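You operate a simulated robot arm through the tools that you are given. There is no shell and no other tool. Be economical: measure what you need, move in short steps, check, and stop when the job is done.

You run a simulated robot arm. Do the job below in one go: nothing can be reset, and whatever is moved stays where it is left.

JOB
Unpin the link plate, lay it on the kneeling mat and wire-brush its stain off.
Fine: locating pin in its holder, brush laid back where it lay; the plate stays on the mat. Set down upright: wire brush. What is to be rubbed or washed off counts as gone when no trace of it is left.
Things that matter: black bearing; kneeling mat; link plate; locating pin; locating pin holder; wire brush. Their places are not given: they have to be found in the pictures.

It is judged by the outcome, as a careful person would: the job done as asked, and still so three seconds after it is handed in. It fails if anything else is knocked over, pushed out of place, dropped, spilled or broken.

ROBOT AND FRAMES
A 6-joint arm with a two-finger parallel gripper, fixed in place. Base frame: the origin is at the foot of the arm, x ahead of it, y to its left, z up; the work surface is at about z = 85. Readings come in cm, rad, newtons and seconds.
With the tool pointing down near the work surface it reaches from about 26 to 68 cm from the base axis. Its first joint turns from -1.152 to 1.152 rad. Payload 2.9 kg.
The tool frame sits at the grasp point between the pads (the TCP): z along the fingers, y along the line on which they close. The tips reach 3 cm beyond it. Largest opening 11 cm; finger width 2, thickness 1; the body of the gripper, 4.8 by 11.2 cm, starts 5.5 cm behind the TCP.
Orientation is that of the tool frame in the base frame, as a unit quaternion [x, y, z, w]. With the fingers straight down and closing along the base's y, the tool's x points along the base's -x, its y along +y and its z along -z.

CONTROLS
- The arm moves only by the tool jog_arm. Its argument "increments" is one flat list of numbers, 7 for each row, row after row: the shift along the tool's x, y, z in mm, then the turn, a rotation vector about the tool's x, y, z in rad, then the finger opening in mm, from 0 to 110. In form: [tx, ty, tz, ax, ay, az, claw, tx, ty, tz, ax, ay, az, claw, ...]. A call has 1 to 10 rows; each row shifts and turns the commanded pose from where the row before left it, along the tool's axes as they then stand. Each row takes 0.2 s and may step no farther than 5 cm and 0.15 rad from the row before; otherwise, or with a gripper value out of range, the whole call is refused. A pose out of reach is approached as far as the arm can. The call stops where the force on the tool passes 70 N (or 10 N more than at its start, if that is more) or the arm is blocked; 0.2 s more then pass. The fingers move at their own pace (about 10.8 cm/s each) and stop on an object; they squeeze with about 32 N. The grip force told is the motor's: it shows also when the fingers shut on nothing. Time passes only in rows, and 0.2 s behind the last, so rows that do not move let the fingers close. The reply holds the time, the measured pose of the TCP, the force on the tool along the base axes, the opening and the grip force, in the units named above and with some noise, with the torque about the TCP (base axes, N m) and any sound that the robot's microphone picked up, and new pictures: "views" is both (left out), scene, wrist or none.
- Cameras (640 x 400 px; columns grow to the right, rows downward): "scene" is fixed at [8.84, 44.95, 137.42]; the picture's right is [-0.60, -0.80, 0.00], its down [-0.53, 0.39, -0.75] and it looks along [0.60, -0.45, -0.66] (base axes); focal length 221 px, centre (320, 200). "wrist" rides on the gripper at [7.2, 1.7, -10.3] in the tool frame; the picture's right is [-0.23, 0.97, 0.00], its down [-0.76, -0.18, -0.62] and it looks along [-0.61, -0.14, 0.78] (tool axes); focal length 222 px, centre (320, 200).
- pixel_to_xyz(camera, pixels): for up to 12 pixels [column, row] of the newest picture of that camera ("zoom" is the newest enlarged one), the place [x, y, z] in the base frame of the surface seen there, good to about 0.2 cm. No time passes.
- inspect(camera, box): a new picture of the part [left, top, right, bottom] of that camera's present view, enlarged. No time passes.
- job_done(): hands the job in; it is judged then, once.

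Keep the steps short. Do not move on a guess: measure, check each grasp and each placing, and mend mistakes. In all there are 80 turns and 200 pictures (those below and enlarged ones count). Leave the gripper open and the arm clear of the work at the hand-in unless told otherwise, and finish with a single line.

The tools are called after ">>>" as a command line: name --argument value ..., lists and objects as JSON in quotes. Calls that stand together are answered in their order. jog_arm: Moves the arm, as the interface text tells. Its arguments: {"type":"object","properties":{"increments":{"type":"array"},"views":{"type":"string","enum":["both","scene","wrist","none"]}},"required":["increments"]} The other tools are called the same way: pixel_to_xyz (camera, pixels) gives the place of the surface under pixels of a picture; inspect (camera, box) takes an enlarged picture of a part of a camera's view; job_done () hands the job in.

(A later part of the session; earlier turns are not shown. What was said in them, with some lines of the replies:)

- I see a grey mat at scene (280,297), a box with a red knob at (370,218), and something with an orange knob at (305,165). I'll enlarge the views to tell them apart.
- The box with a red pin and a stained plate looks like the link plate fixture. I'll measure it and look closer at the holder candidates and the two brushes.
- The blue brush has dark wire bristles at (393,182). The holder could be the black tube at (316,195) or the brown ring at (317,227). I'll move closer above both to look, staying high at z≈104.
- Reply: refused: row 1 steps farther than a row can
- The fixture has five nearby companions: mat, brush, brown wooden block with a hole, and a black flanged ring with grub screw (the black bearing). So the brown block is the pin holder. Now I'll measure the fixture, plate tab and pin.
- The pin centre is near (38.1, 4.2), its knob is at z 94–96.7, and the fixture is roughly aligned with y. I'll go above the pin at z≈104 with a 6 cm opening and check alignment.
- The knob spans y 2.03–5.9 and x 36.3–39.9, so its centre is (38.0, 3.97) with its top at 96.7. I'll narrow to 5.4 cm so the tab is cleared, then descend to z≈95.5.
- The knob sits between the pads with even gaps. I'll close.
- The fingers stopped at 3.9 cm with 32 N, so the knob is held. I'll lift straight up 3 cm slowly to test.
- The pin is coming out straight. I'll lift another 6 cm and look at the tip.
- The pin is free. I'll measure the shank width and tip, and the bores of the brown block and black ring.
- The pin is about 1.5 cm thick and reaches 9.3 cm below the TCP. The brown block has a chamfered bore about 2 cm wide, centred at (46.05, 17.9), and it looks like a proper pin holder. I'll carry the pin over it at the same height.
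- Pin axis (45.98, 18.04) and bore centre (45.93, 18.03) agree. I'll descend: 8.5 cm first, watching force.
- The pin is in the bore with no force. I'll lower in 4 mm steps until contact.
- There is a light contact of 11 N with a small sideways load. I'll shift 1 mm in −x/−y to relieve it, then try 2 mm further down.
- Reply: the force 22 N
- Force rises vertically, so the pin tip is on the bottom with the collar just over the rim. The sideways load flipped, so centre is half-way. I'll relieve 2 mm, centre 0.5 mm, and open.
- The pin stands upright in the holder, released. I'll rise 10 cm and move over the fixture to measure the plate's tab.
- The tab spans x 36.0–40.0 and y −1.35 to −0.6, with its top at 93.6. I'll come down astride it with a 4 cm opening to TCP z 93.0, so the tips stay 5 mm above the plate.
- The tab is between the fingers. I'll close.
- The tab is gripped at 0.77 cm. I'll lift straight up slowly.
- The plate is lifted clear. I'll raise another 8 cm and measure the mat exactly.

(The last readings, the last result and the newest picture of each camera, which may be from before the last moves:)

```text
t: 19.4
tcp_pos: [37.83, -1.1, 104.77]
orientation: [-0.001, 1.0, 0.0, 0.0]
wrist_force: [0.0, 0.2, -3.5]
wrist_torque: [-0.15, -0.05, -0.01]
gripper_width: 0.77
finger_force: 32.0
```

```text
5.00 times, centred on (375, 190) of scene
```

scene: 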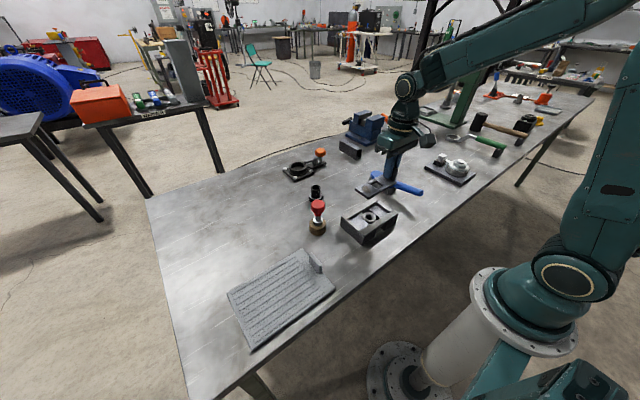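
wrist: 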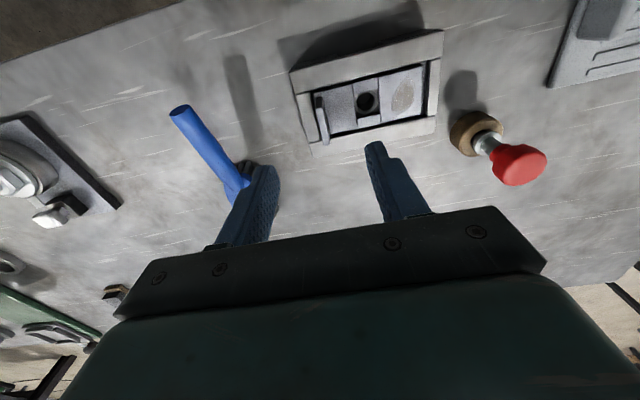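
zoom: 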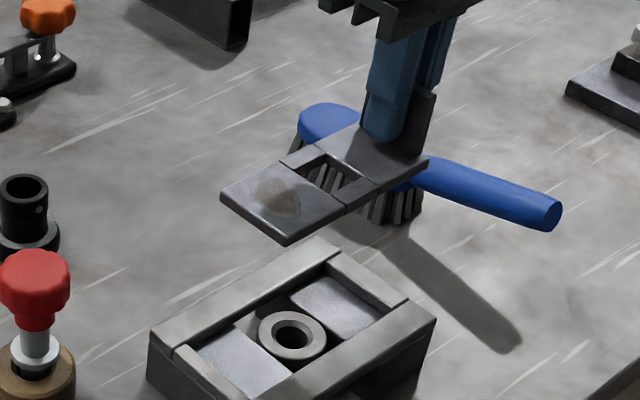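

The mat spans x 27.9–41.7 and y 26.8–47.4, top z 86, with its own tab at y≈27 reaching up to 90. I'll carry the plate so the TCP is at (34.8, 33.0), which puts the plate over y 32.6–43.5.

>>> jog_arm --increments '[3.5, 37.7, 0, 0, 0, 0, 3, 3.5, 37.7, 0, 0, 0, 0, 3, 3.5, 37.7, 0, 0, 0, 0, 3, 3.5, 37.7, 0, 0, 0, 0, 3, 3.5, 37.7, 0, 0, 0, 0, 3, 3.5, 37.7, 0, 0, 0, 0, 3, 3.5, 37.7, 0, 0, 0, 0, 3, 3.5, 37.7, 0, 0, 0, 0, 3, 4, 37.8, 0, 0, 0, 0, 3, 0, 0, 0, 0, 0, 0, 3]' --views "both"

>>> inspect --camera "scene" --box '[190, 200, 350, 360]'

```text
t: 21.6
tcp_pos: [34.9, 32.98, 104.85]
orientation: [0.001, 1.0, 0.0, 0.0]
wrist_force: [0.5, 0.0, -4.2]
wrist_torque: [-0.15, -0.03, 0.01]
gripper_width: 0.79
finger_force: 31.8
```

scene: 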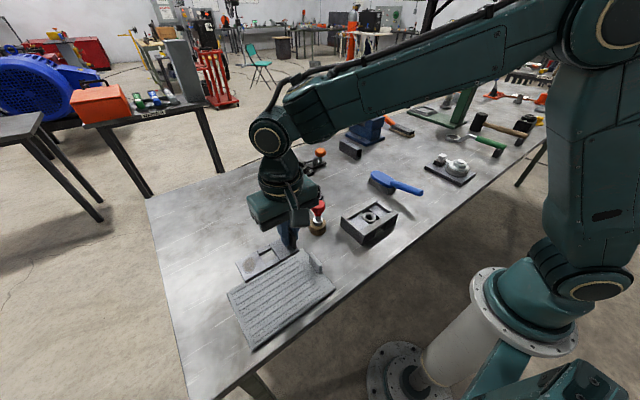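
wrist: 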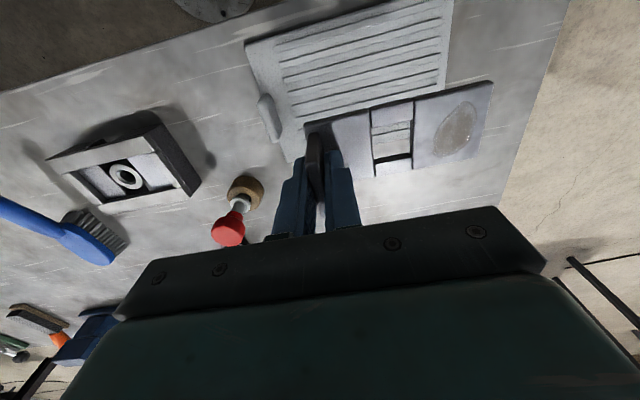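

```text
2.50 times, centred on (270, 280) of scene
```

zoom: 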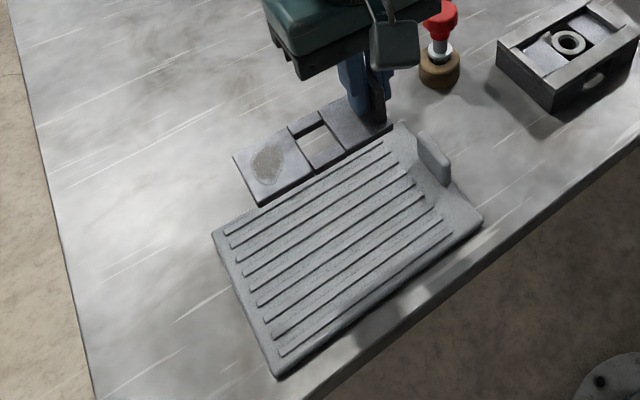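

By the readings it is above the mat; the apparent offset is just height. I'll lower to z≈92 and check.

>>> jog_arm --increments '[0, 0, 35, 0, 0, 0, 3, 0, 0, 35, 0, 0, 0, 3, 0, 0, 30, 0, 0, 0, 3, 0, 0, 20, 0, 0, 0, 3, 0, 0, 9, 0, 0, 0, 3, 0, 0, 0, 0, 0, 0, 3]' --views "none"

>>> inspect --camera "scene" --box '[190, 210, 350, 370]'

```text
t: 23.0
tcp_pos: [34.74, 32.86, 92.12]
orientation: [0.0, 1.0, 0.0, 0.0]
wrist_force: [0.3, 0.6, -3.8]
wrist_torque: [-0.13, 0.03, 0.01]
gripper_width: 0.78
finger_force: 32.1
```

```text
2.50 times, centred on (270, 290) of scene
```

zoom: 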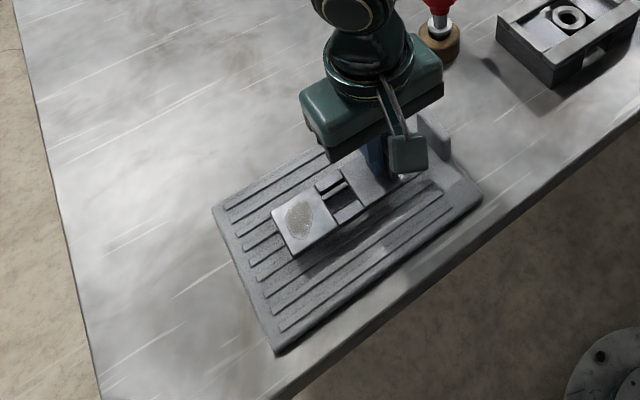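

It is over the mat as planned. I'll lower in small steps to contact.

>>> jog_arm --increments '[0, 0, 5, 0, 0, 0, 3, 0, 0, 4, 0, 0, 0, 3, 0, 0, 3, 0, 0, 0, 3, 0, 0, 2, 0, 0, 0, 3]' --views "none"

```text
t: 24.0
tcp_pos: [34.84, 32.91, 90.65]
orientation: [0.0, 1.0, -0.001, 0.0]
wrist_force: [0.3, -1.3, -2.0]
wrist_torque: [-0.06, -0.03, -0.02]
gripper_width: 0.75
finger_force: 31.8
```

>>> jog_arm --increments '[0, 0, 1, 0, 0, 0, 3, 0, 0, 1, 0, 0, 0, 3]' --views "none"

>>> inspect --camera "scene" --box '[240, 240, 330, 330]'

```text
t: 24.6
tcp_pos: [34.7, 32.85, 90.54]
orientation: [0.001, 1.0, 0.0, 0.0]
wrist_force: [-6.9, -10.6, 21.4]
wrist_torque: [-0.07, -0.08, -0.03]
gripper_width: 0.78
finger_force: 31.5
```

```text
4.44 times, centred on (285, 285) of scene
```

zoom: 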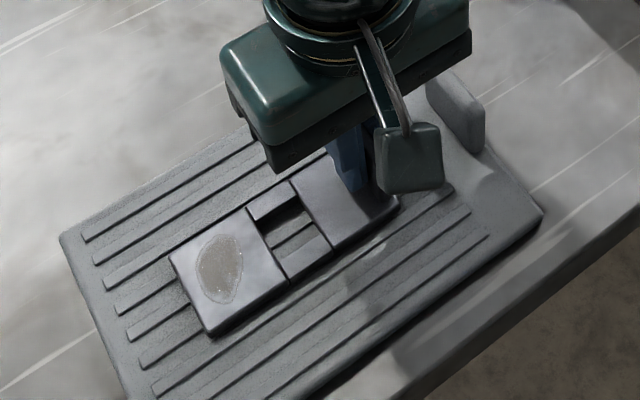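

The plate is down on the mat (21 N). I'll relieve 1.5 mm, open to 4 cm, and rise.

>>> jog_arm --increments '[0, 0, -1.5, 0, 0, 0, 3, 0, 0, 0, 0, 0, 0, 20, 0, 0, 0, 0, 0, 0, 40, 0, 0, 0, 0, 0, 0, 40, 0, 0, -25, 0, 0, 0, 40, 0, 0, -45, 0, 0, 0, 40, 0, 0, -45, 0, 0, 0, 40, 0, 0, -35, 0, 0, 0, 40]' --views "both"

>>> inspect --camera "scene" --box '[220, 230, 340, 350]'

```text
t: 26.4
tcp_pos: [34.8, 32.84, 105.89]
orientation: [0.0, 1.0, 0.0, 0.0]
wrist_force: [-0.5, -0.2, 0.3]
wrist_torque: [0.01, -0.01, 0.0]
gripper_width: 3.99
finger_force: 0.0
```

scene: 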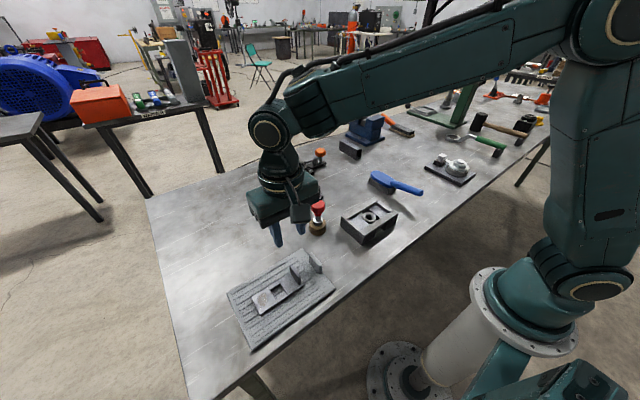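
wrist: 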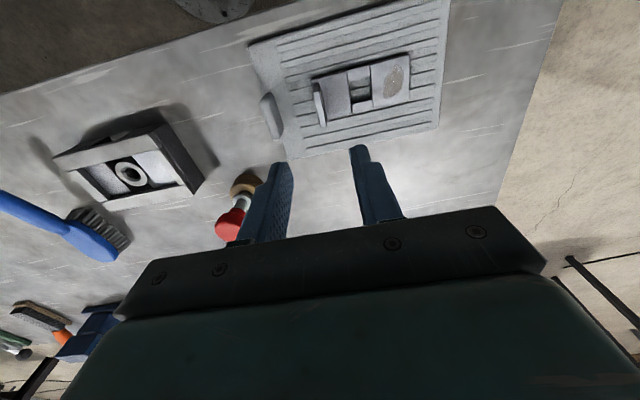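

```text
3.33 times, centred on (280, 290) of scene
```

zoom: 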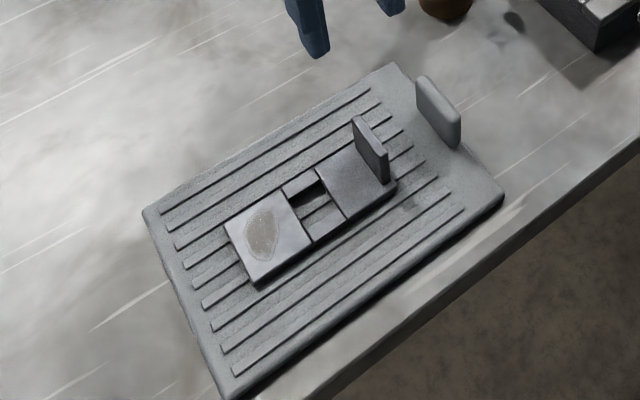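

The plate lies flat on the mat. Now I'll measure the stain extents, then the brush.

>>> pixel_to_xyz --camera "zoom" --pixels '[[260, 232], [262, 208], [258, 260], [245, 235], [278, 235], [225, 222], [260, 284], [285, 190], [312, 248], [395, 182], [370, 130]]'

>>> inspect --camera "scene" --box '[360, 160, 435, 215]'

>>> pixel_to_xyz --camera "zoom" --pixels '[[130, 110], [200, 110], [260, 140], [320, 165], [400, 190], [480, 215], [520, 225], [85, 120], [90, 160], [200, 235], [235, 255], [280, 240]]'

```text
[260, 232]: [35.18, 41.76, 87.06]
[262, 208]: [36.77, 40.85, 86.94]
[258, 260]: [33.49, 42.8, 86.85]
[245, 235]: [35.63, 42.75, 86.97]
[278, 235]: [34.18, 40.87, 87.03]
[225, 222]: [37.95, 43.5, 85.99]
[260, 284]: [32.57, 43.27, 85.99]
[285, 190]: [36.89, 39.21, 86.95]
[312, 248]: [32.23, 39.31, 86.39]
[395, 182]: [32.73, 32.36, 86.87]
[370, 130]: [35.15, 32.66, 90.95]
```

```text
7.27 times, centred on (398, 188) of scene
```

zoom: 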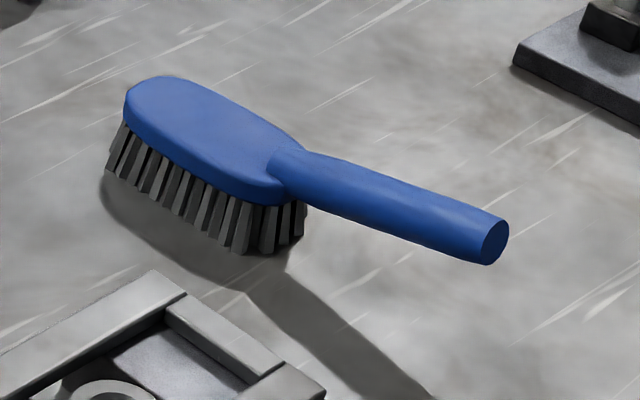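

```text
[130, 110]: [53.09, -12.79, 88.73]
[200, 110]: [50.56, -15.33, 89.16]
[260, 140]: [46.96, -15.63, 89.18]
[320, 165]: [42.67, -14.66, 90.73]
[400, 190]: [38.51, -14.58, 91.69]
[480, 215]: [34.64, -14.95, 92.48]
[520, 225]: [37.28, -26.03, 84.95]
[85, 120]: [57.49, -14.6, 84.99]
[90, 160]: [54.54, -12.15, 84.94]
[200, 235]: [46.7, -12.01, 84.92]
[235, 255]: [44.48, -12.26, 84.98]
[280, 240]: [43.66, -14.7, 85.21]
```

The stain covers about x 33.5–36.8 and y 40.9–42.8 on the plate at z 87. The brush handle runs nearly along x at y≈−14.8, so the present finger direction suits it. I'll move above it at height and look.

>>> jog_arm --increments '[-4.7, -47.8, 0, 0, 0, 0, 50, -4.7, -47.8, 0, 0, 0, 0, 50, -4.7, -47.8, 0, 0, 0, 0, 50, -4.7, -47.8, 0, 0, 0, 0, 50, -4.7, -47.8, 0, 0, 0, 0, 50, -4.7, -47.8, 0, 0, 0, 0, 50, -4.7, -47.8, 0, 0, 0, 0, 50, -4.7, -47.8, 0, 0, 0, 0, 50, -4.7, -47.8, 0, 0, 0, 0, 50, -4.7, -47.8, 0, 0, 0, 0, 50]' --views "both"

>>> inspect --camera "wrist" --box '[220, 50, 420, 220]'

```text
t: 28.6
tcp_pos: [39.56, -14.7, 105.74]
orientation: [-0.001, 1.0, -0.001, 0.0]
wrist_force: [0.5, -0.4, -1.0]
wrist_torque: [0.03, -0.03, -0.03]
gripper_width: 5.0
finger_force: 0.0
```

scene: 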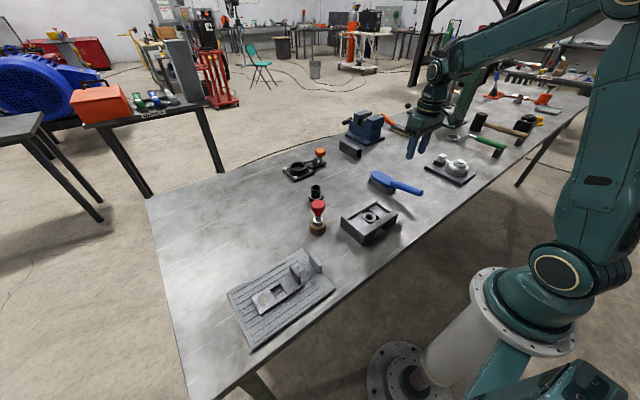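
wrist: 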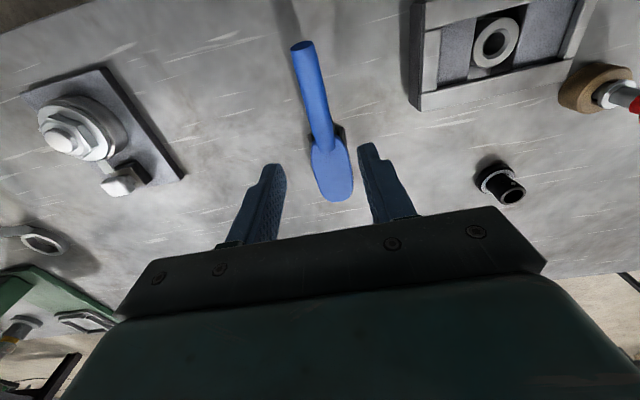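

```text
2.35 times, centred on (320, 135) of wrist
```

zoom: 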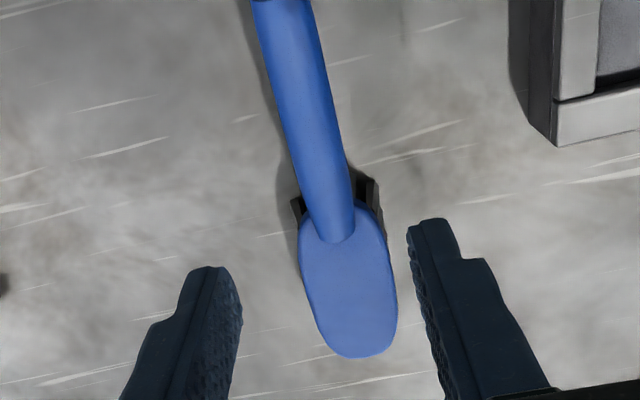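

>>> pixel_to_xyz --camera "zoom" --pixels '[[303, 240], [390, 240], [305, 300], [397, 300], [348, 355], [345, 290], [332, 235], [300, 80], [270, 80], [328, 80], [290, 160], [345, 160]]'

>>> pixel_to_xyz --camera "wrist" --pixels '[[303, 50], [301, 42], [307, 70], [311, 85], [317, 110], [321, 130]]'

```text
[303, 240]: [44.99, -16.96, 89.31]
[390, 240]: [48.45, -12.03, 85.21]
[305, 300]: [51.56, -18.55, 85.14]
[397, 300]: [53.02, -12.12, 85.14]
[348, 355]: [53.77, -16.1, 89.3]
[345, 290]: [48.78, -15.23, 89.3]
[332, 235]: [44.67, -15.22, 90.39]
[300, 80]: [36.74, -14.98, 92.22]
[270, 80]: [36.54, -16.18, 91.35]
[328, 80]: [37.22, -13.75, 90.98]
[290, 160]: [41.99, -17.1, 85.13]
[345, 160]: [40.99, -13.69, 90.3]
```

```text
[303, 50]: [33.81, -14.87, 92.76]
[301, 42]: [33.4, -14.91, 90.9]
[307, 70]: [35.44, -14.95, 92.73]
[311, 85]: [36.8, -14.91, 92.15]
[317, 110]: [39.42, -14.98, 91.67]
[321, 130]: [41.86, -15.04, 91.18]
```

The handle at x≈39.5 is centred at y −15.0 with its top at 91.65 and about 2.5 cm thick. I'll descend to TCP z≈90.6 with a 5 cm opening.

>>> jog_arm --increments '[0, -2, 40, 0, 0, 0, 50, 0, 0, 40, 0, 0, 0, 50, 0, 0, 35, 0, 0, 0, 50, 0, 0, 25, 0, 0, 0, 50, 0, 0, 10, 0, 0, 0, 50, 0, 0, 0, 0, 0, 0, 50]' --views "wrist"

>>> inspect --camera "scene" --box '[350, 140, 450, 215]'

```text
t: 30.0
tcp_pos: [39.62, -14.84, 90.64]
orientation: [0.0, 1.0, 0.0, -0.001]
wrist_force: [1.1, 0.1, -0.3]
wrist_torque: [-0.03, -0.02, 0.0]
gripper_width: 5.02
finger_force: 0.0
```

wrist: 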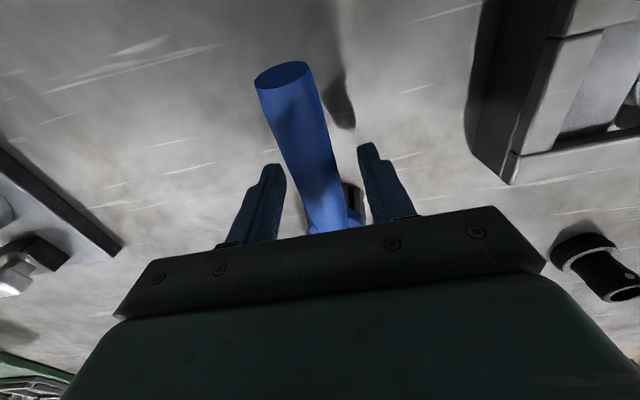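

```text
5.33 times, centred on (400, 178) of scene
```

zoom: 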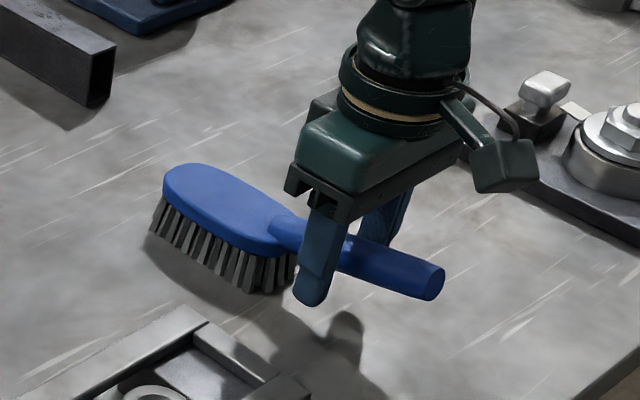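

The handle is between the fingers and centred. I'll close.

>>> jog_arm --increments '[0, 0, 0, 0, 0, 0, 35, 0, 0, 0, 0, 0, 0, 15, 0, 0, 0, 0, 0, 0, 15, 0, 0, 0, 0, 0, 0, 15]' --views "none"

>>> inspect --camera "scene" --box '[350, 140, 450, 215]'

```text
t: 31.0
tcp_pos: [39.58, -14.96, 90.72]
orientation: [-0.001, 1.0, 0.0, 0.0]
wrist_force: [0.3, -0.4, -0.2]
wrist_torque: [0.03, -0.03, -0.04]
gripper_width: 2.83
finger_force: 32.1
```

```text
5.33 times, centred on (400, 178) of scene
```

zoom: 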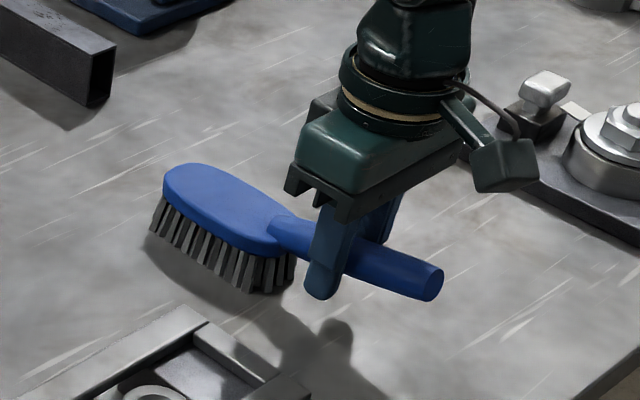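

The handle is held at 2.83 cm and the brush did not move. I'll lift 6 cm and check that it doesn't droop.

>>> jog_arm --increments '[0, 0, -10, 0, 0, 0, 15, 0, 0, -20, 0, 0, 0, 15, 0, 0, -30, 0, 0, 0, 15, 0, 0, 0, 0, 0, 0, 15]' --views "scene"

>>> inspect --camera "scene" --box '[350, 130, 450, 205]'

```text
t: 32.0
tcp_pos: [39.47, -15.08, 96.68]
orientation: [0.0, 1.0, 0.0, 0.0]
wrist_force: [0.5, -0.7, -2.1]
wrist_torque: [0.01, 0.18, 0.03]
gripper_width: 2.79
finger_force: 32.1
```

scene: 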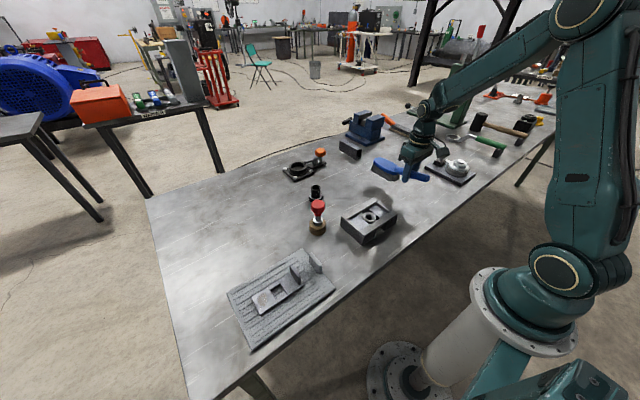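

```text
5.33 times, centred on (400, 168) of scene
```

zoom: 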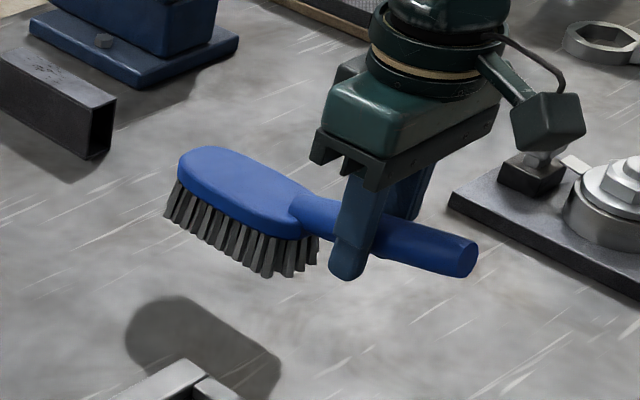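

>>> pixel_to_xyz --camera "zoom" --pixels '[[200, 165], [240, 185], [280, 210], [330, 215], [420, 235], [465, 250]]'

```text
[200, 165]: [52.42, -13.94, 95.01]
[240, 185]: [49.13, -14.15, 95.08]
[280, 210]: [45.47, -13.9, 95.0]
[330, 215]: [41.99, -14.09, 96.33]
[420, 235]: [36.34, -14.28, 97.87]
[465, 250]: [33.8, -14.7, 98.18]
```

The head is level with no droop. I'll raise to z≈106 and travel toward the mat, so the head clears the pin.

>>> jog_arm --increments '[0, 0, -47, 0, 0, 0, 15, 0, 0, -47, 0, 0, 0, 15, 11, 44, 0, 0, 0, 0, 15, 11, 44, 0, 0, 0, 0, 15, 11, 44, 0, 0, 0, 0, 15, 11, 44, 0, 0, 0, 0, 15, 11, 44, 0, 0, 0, 0, 15, 11, 44, 0, 0, 0, 0, 15, 11, 44, 0, 0, 0, 0, 15, 11, 44, 0, 0, 0, 0, 15]' --views "none"

>>> jog_arm --increments '[11, 44, 0, 0, 0, 0, 15, 11, 44, 0, 0, 0, 0, 15, 11, 44, 0, 0, 0, 0, 15, 11, 44, 0, 0, 0, 0, 15, 7.5, 43, 0, 0, 0, 0, 15, 0, 0, 0, 0, 0, 0, 15]' --views "both"

>>> inspect --camera "scene" --box '[200, 210, 360, 370]'

```text
t: 34.2
tcp_pos: [30.3, 20.31, 105.84]
orientation: [0.001, 1.0, 0.0, 0.0]
wrist_force: [-1.2, 0.9, -1.7]
wrist_torque: [-0.02, 0.19, -0.01]
gripper_width: 2.75
finger_force: 32.3
```

```text
t: 35.6
tcp_pos: [25.58, 42.52, 106.14]
orientation: [0.0, 1.0, 0.001, 0.001]
wrist_force: [0.3, -0.3, -3.0]
wrist_torque: [-0.04, 0.18, 0.0]
gripper_width: 2.79
finger_force: 32.3
```

scene: 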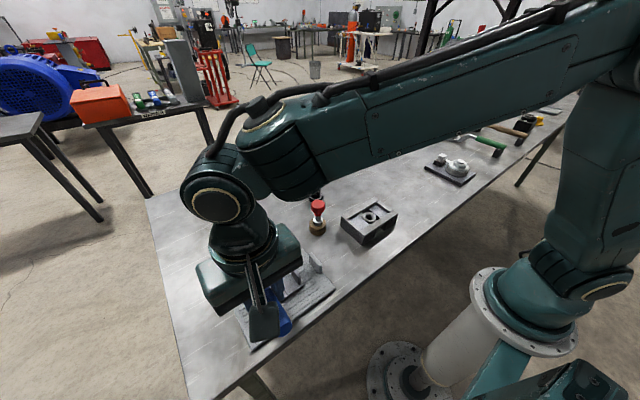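
wrist: 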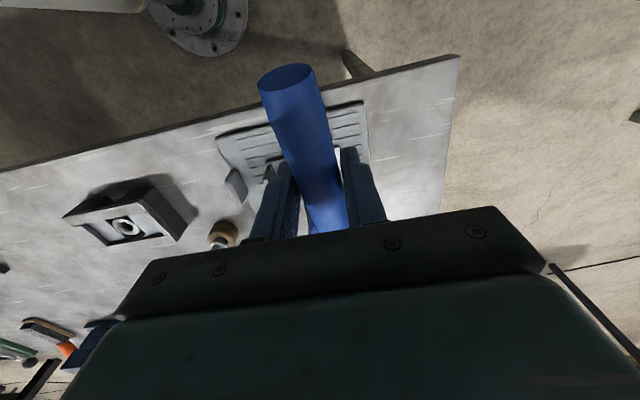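

```text
2.50 times, centred on (280, 290) of scene
```

zoom: 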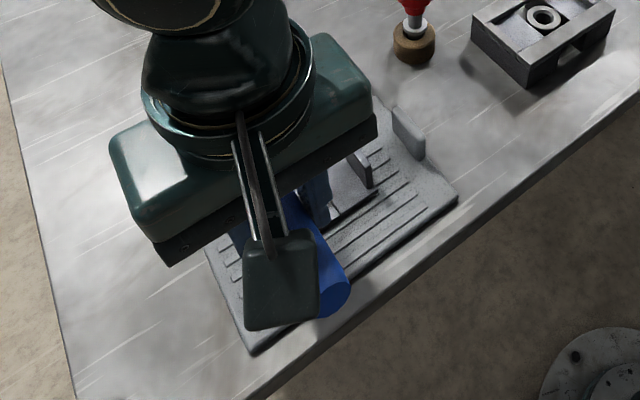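

The arm hides the view here, so I'll rely on numbers. Bristles should touch the plate at TCP z≈92.6. I'll descend to z≈94, then step down.

>>> jog_arm --increments '[0, 0, 40, 0, 0, 0, 15, 0, 0, 40, 0, 0, 0, 15, 0, 0, 30, 0, 0, 0, 15, 0, 0, 5, 0, 0, 0, 15, 0, 0, 3, 0, 0, 0, 15, 0, 0, 0, 0, 0, 0, 15]' --views "scene"

>>> inspect --camera "scene" --box '[200, 210, 360, 370]'

```text
t: 37.0
tcp_pos: [25.56, 42.31, 94.17]
orientation: [0.0, 1.0, 0.001, 0.001]
wrist_force: [-0.1, 0.5, -1.9]
wrist_torque: [-0.05, 0.19, 0.0]
gripper_width: 2.79
finger_force: 32.1
```

scene: 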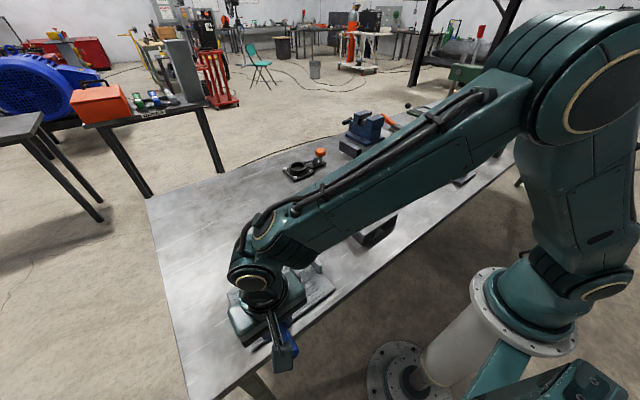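

```text
2.50 times, centred on (280, 290) of scene
```

zoom: 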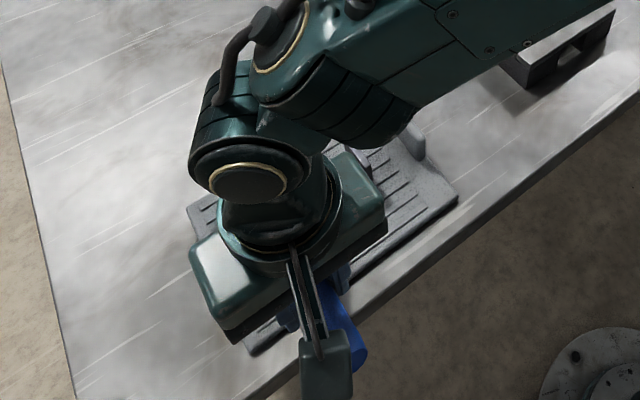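

>>> jog_arm --increments '[0, 0, 5, 0, 0, 0, 15, 0, 0, 3, 0, 0, 0, 15, 0, 0, 3, 0, 0, 0, 15, 0, 0, 2, 0, 0, 0, 15]' --views "none"

```text
t: 38.0
tcp_pos: [25.47, 42.24, 92.79]
orientation: [0.0, 1.0, 0.0, 0.0]
wrist_force: [0.2, 0.3, -1.5]
wrist_torque: [0.0, 0.18, 0.02]
gripper_width: 2.79
finger_force: 31.5
```

>>> jog_arm --increments '[0, 0, 1, 0, 0, 0, 15, 0, 0, 1, 0, 0, 0, 15]' --views "none"

```text
t: 38.6
tcp_pos: [25.56, 42.12, 92.75]
orientation: [-0.001, 1.0, 0.0, 0.001]
wrist_force: [-2.6, 0.3, 6.7]
wrist_torque: [-0.19, -0.56, -0.06]
gripper_width: 2.78
finger_force: 31.8
```

The bristles press with about 9 N net. I'll rub with 3 cm strokes along x, then small shifts in y.

>>> jog_arm --increments '[15, 0, 0, 0, 0, 0, 15, -15, 0, 0, 0, 0, 0, 15, -15, 0, 0, 0, 0, 0, 15, 15, 0, 0, 0, 0, 0, 15, 15, 0, 0, 0, 0, 0, 15, -15, 0, 0, 0, 0, 0, 15, -15, 0, 0, 0, 0, 0, 15, 15, 0, 0, 0, 0, 0, 15]' --views "none"

```text
t: 40.4
tcp_pos: [25.59, 42.2, 92.56]
orientation: [0.001, 1.0, 0.0, 0.0]
wrist_force: [2.3, -0.7, 5.0]
wrist_torque: [0.04, -0.38, 0.01]
gripper_width: 2.83
finger_force: 31.7
```

>>> jog_arm --increments '[15, 8, 0, 0, 0, 0, 15, -15, 0, 0, 0, 0, 0, 15, -15, -8, 0, 0, 0, 0, 15, 15, -8, 0, 0, 0, 0, 15, 15, 0, 0, 0, 0, 0, 15, -15, 8, 0, 0, 0, 0, 15, -15, 0, 0, 0, 0, 0, 15, 15, 0, 0, 0, 0, 0, 15, 0, 0, -20, 0, 0, 0, 15, 0, 0, -45, 0, 0, 0, 15]' --views "none"

>>> jog_arm --increments '[0, 0, -45, 0, 0, 0, 15, -20, -45, -10, 0, 0, 0, 15, -20, -45, -10, 0, 0, 0, 15, -20, -45, 0, 0, 0, 0, 15, -20, -45, 0, 0, 0, 0, 15, 0, 0, 0, 0, 0, 0, 15]' --views "scene"

>>> inspect --camera "scene" --box '[220, 230, 340, 350]'

```text
t: 42.6
tcp_pos: [25.48, 42.52, 99.24]
orientation: [0.001, 1.0, 0.0, 0.0]
wrist_force: [-0.1, 0.5, -3.2]
wrist_torque: [0.02, 0.19, -0.03]
gripper_width: 2.77
finger_force: 32.5
```

```text
refused: row 2 steps farther than a row can; nothing moved
```

```text
3.33 times, centred on (280, 290) of scene
```

zoom: 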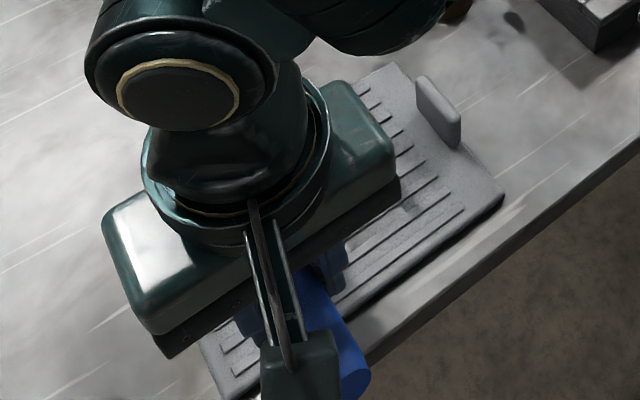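

I'll clear the view: up, then back toward −y, with smaller steps.

>>> jog_arm --increments '[0, 0, -45, 0, 0, 0, 15, 0, 0, -45, 0, 0, 0, 15, -15, -45, 0, 0, 0, 0, 15, -15, -45, 0, 0, 0, 0, 15, -15, -45, 0, 0, 0, 0, 15, -15, -45, 0, 0, 0, 0, 15, -15, -45, 0, 0, 0, 0, 15, 0, 0, 0, 0, 0, 0, 15]' --views "scene"

>>> inspect --camera "scene" --box '[220, 230, 340, 350]'

```text
t: 44.4
tcp_pos: [33.14, 19.22, 108.43]
orientation: [0.0, 1.0, -0.001, 0.0]
wrist_force: [-0.3, 0.4, -3.0]
wrist_torque: [-0.04, 0.17, -0.02]
gripper_width: 2.77
finger_force: 31.5
```

scene: 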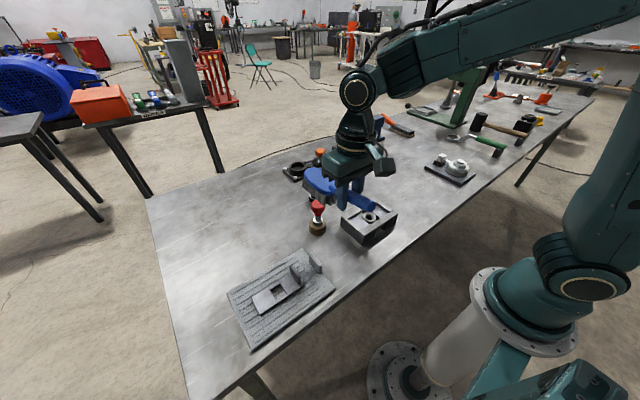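

```text
3.33 times, centred on (280, 290) of scene
```

zoom: 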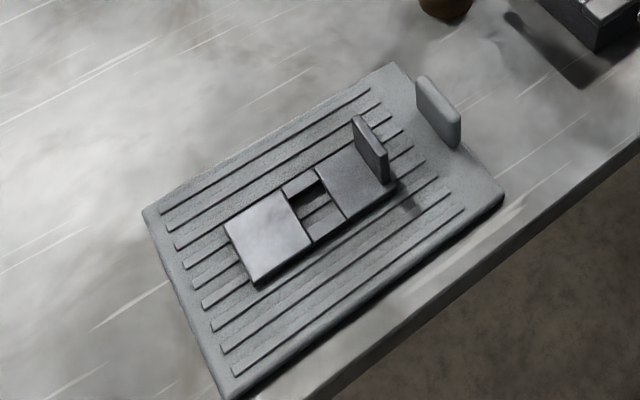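

The stain looks gone and the plate has not moved. I'll zoom in for traces.

>>> inspect --camera "scene" --box '[250, 265, 310, 305]'

>>> inspect --camera "scene" --box '[295, 150, 385, 240]'

>>> pixel_to_xyz --camera "zoom" --pixels '[[70, 115], [120, 130], [100, 120], [155, 110], [310, 270]]'

```text
10.00 times, centred on (280, 285) of scene
```

zoom: 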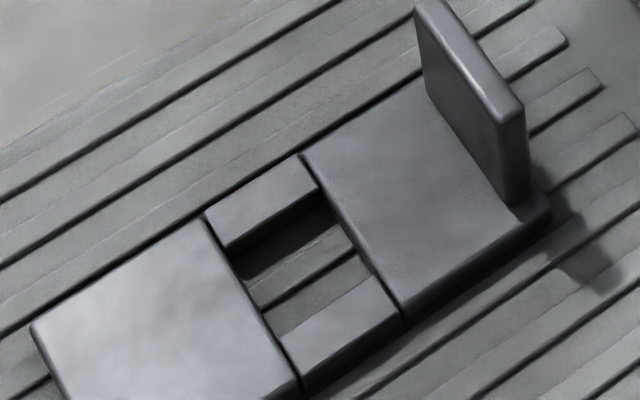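

```text
4.44 times, centred on (340, 195) of scene
```

zoom: 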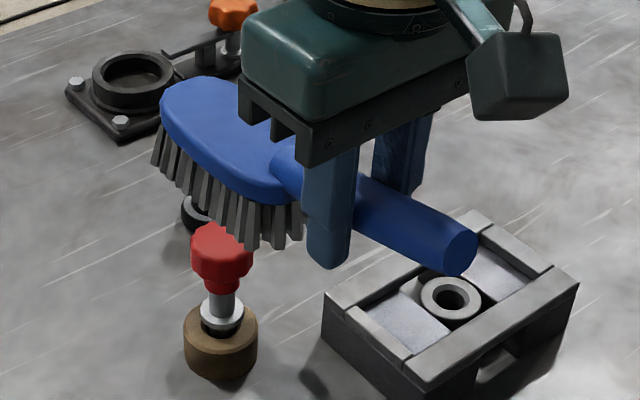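

```text
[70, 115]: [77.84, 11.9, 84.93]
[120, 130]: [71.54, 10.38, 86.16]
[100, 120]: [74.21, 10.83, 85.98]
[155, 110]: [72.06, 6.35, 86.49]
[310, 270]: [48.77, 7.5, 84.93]
```

>>> inspect --camera "scene" --box '[245, 275, 295, 320]'

>>> inspect --camera "scene" --box '[300, 155, 380, 215]'

>>> pixel_to_xyz --camera "zoom" --pixels '[[60, 100], [110, 120], [200, 150], [250, 160], [480, 230], [520, 250], [420, 205]]'

```text
8.89 times, centred on (270, 298) of scene
```

zoom: 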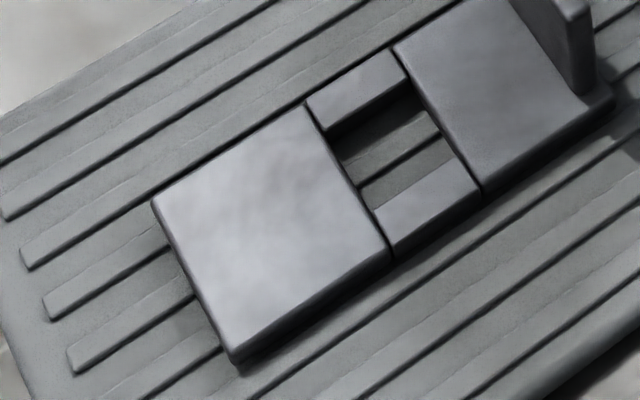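

```text
6.67 times, centred on (340, 185) of scene
```

zoom: 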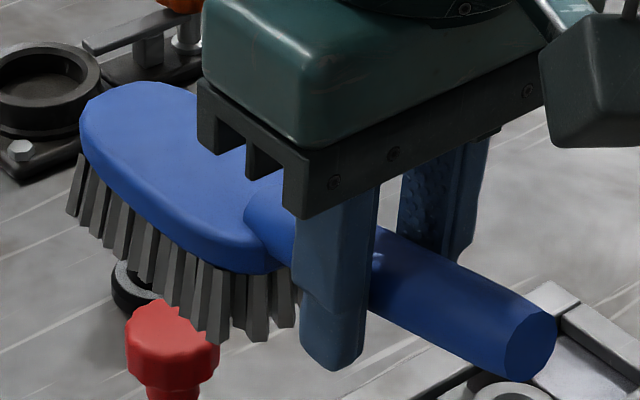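

```text
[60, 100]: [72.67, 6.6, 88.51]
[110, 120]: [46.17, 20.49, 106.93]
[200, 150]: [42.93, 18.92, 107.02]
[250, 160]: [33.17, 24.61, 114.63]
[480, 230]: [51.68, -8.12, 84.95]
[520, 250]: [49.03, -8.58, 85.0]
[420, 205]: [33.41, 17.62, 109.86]
```

The plate is clean with no trace. Now I'll take the brush back above its original spot, TCP (39.5, −15.0).

>>> jog_arm --increments '[-8.06, -43.25, 0, 0, 0, 0, 15, -8.06, -43.25, 0, 0, 0, 0, 15, -8.06, -43.25, 0, 0, 0, 0, 15, -8.06, -43.25, 0, 0, 0, 0, 15, -8.06, -43.25, 0, 0, 0, 0, 15, -8.06, -43.25, 0, 0, 0, 0, 15, -8.07, -43.25, 0, 0, 0, 0, 15, -8.07, -43.25, 0, 0, 0, 0, 15, 0, 0, 0, 0, 0, 0, 15]' --views "none"

>>> jog_arm --increments '[0, 0, 45, 0, 0, 0, 15, 0, 0, 45, 0, 0, 0, 15, 0, 0, 40, 0, 0, 0, 15, 0, 0, 20, 0, 0, 0, 15, 0, 0, 10, 0, 0, 0, 15, 0, 0, 0, 0, 0, 0, 15]' --views "scene"

>>> inspect --camera "scene" --box '[350, 140, 450, 215]'

```text
t: 46.4
tcp_pos: [39.63, -15.04, 108.3]
orientation: [0.0, 1.0, 0.0, 0.0]
wrist_force: [-0.4, 0.3, -1.9]
wrist_torque: [-0.01, 0.2, -0.01]
gripper_width: 2.78
finger_force: 32.7
```

```text
t: 47.8
tcp_pos: [39.82, -14.88, 91.91]
orientation: [0.0, 1.0, 0.0, -0.001]
wrist_force: [0.7, 0.2, -2.1]
wrist_torque: [-0.01, 0.19, 0.04]
gripper_width: 2.79
finger_force: 32.1
```

scene: 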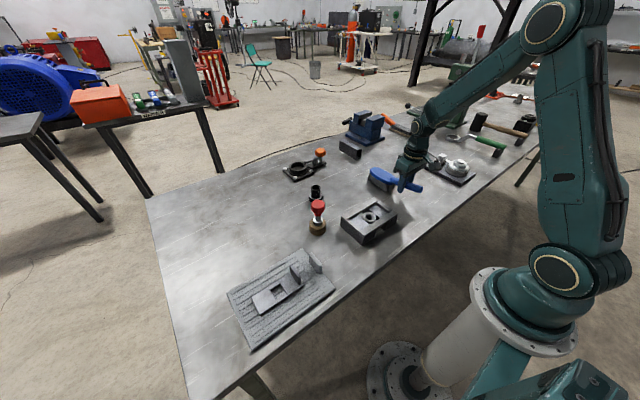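

```text
5.33 times, centred on (400, 178) of scene
```

zoom: 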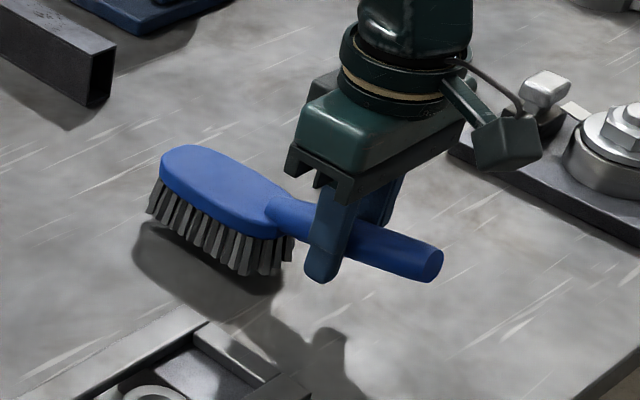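

The brush is 1.4 cm above its spot. I'll lower the rest in small steps.

>>> jog_arm --increments '[0, 0, 5, 0, 0, 0, 15, 0, 0, 4, 0, 0, 0, 15, 0, 0, 3, 0, 0, 0, 15, 0, 0, 1.5, 0, 0, 0, 15]' --views "none"

>>> inspect --camera "scene" --box '[350, 140, 450, 215]'

```text
t: 48.8
tcp_pos: [39.65, -15.02, 90.73]
orientation: [0.0, 1.0, 0.001, 0.0]
wrist_force: [-0.2, -0.5, -1.5]
wrist_torque: [-0.02, 0.16, -0.04]
gripper_width: 2.77
finger_force: 32.1
```

```text
5.33 times, centred on (400, 178) of scene
```

zoom: 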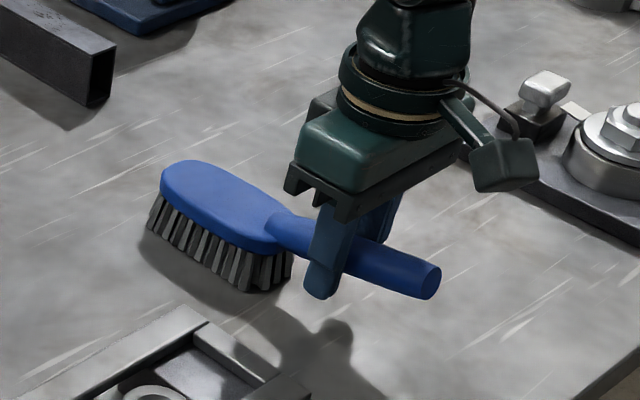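

It is nearly down, with a shift of only about 0.15 cm. I'll correct by 1 mm each way and lower until contact.

>>> jog_arm --increments '[1, -1, 0, 0, 0, 0, 15, 0, 0, 1, 0, 0, 0, 15, 0, 0, 1, 0, 0, 0, 15, 0, 0, 0, 0, 0, 0, 15]' --views "none"

```text
t: 49.8
tcp_pos: [39.6, -15.03, 90.63]
orientation: [0.0, 1.0, 0.0, 0.0]
wrist_force: [-3.3, -1.4, 6.4]
wrist_torque: [0.1, -0.01, 0.0]
gripper_width: 2.8
finger_force: 31.7
```

Contact at 6–8 N. I'll relieve 0.7 mm and open slowly.

>>> jog_arm --increments '[0, 0, -0.7, 0, 0, 0, 15, 0, 0, 0, 0, 0, 0, 30, 0, 0, 0, 0, 0, 0, 40, 0, 0, 0, 0, 0, 0, 50, 0, 0, 0, 0, 0, 0, 50]' --views "none"

>>> inspect --camera "scene" --box '[350, 140, 450, 215]'

```text
t: 51.0
tcp_pos: [39.41, -15.04, 90.72]
orientation: [0.0, 1.0, 0.0, 0.0]
wrist_force: [0.8, -0.4, 0.6]
wrist_torque: [-0.01, 0.0, -0.03]
gripper_width: 5.01
finger_force: 0.2
```

```text
5.33 times, centred on (400, 178) of scene
```

zoom: 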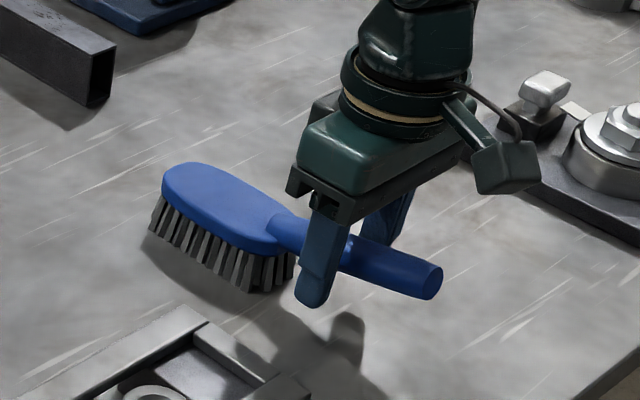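

The brush stands upright on its bristles, back in place. I'll rise straight up 20 cm and check everything.

>>> jog_arm --increments '[0, 0, -20, 0, 0, 0, 50, 0, 0, -40, 0, 0, 0, 50, 0, 0, -45, 0, 0, 0, 50, 0, 0, -45, 0, 0, 0, 50, 0, 0, -45, 0, 0, 0, 80, 0, 0, 0, 0, 0, 0, 110, 0, 0, 0, 0, 0, 0, 110]' --views "both"

>>> inspect --camera "scene" --box '[290, 150, 430, 250]'

>>> inspect --camera "scene" --box '[290, 180, 350, 245]'

```text
t: 52.6
tcp_pos: [39.4, -15.01, 110.45]
orientation: [-0.001, 1.0, 0.001, 0.001]
wrist_force: [-0.5, 0.7, -0.6]
wrist_torque: [-0.01, -0.01, 0.01]
gripper_width: 11.0
finger_force: 0.1
```

scene: 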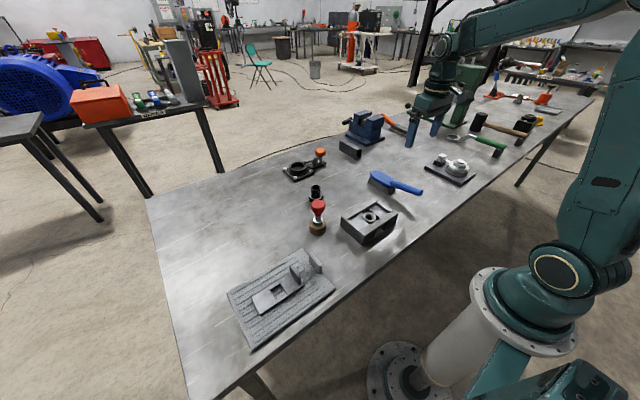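
wrist: 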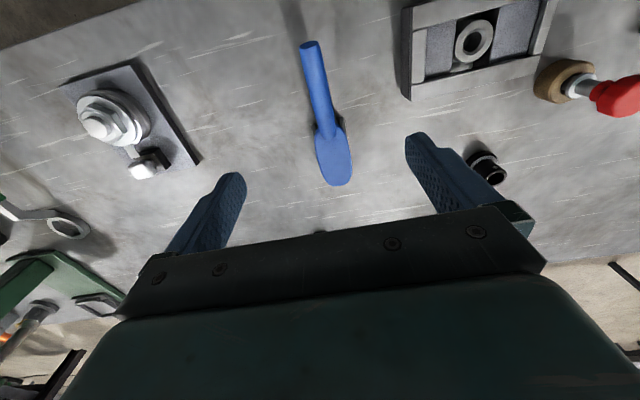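

```text
4.00 times, centred on (360, 200) of scene
```

zoom: 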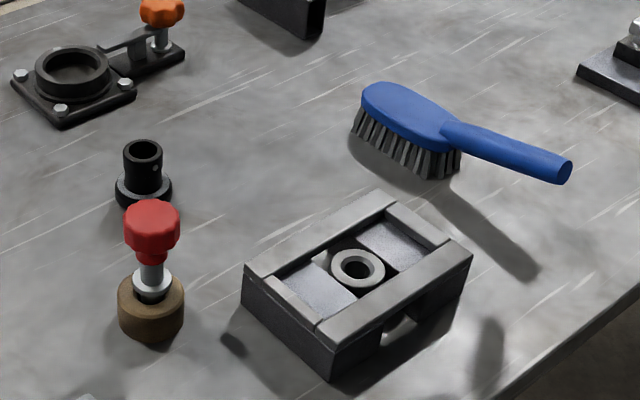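

```text
6.15 times, centred on (320, 212) of scene
```

zoom: 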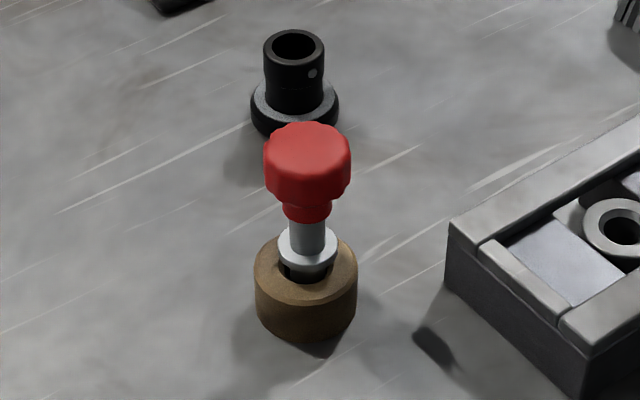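

The pin is upright in its holder, the plate is clean on the mat, the brush is back in place, nothing else has moved, and the gripper is open and clear. I'm handing in.

>>> job_done

```text
The job is handed in.
```

The link plate is unpinned and lies on the kneeling mat with no stain left in the close-up views, the locating pin stands in the brown block I took to be its holder, and the wire brush is upright within about 2 mm of where it lay.
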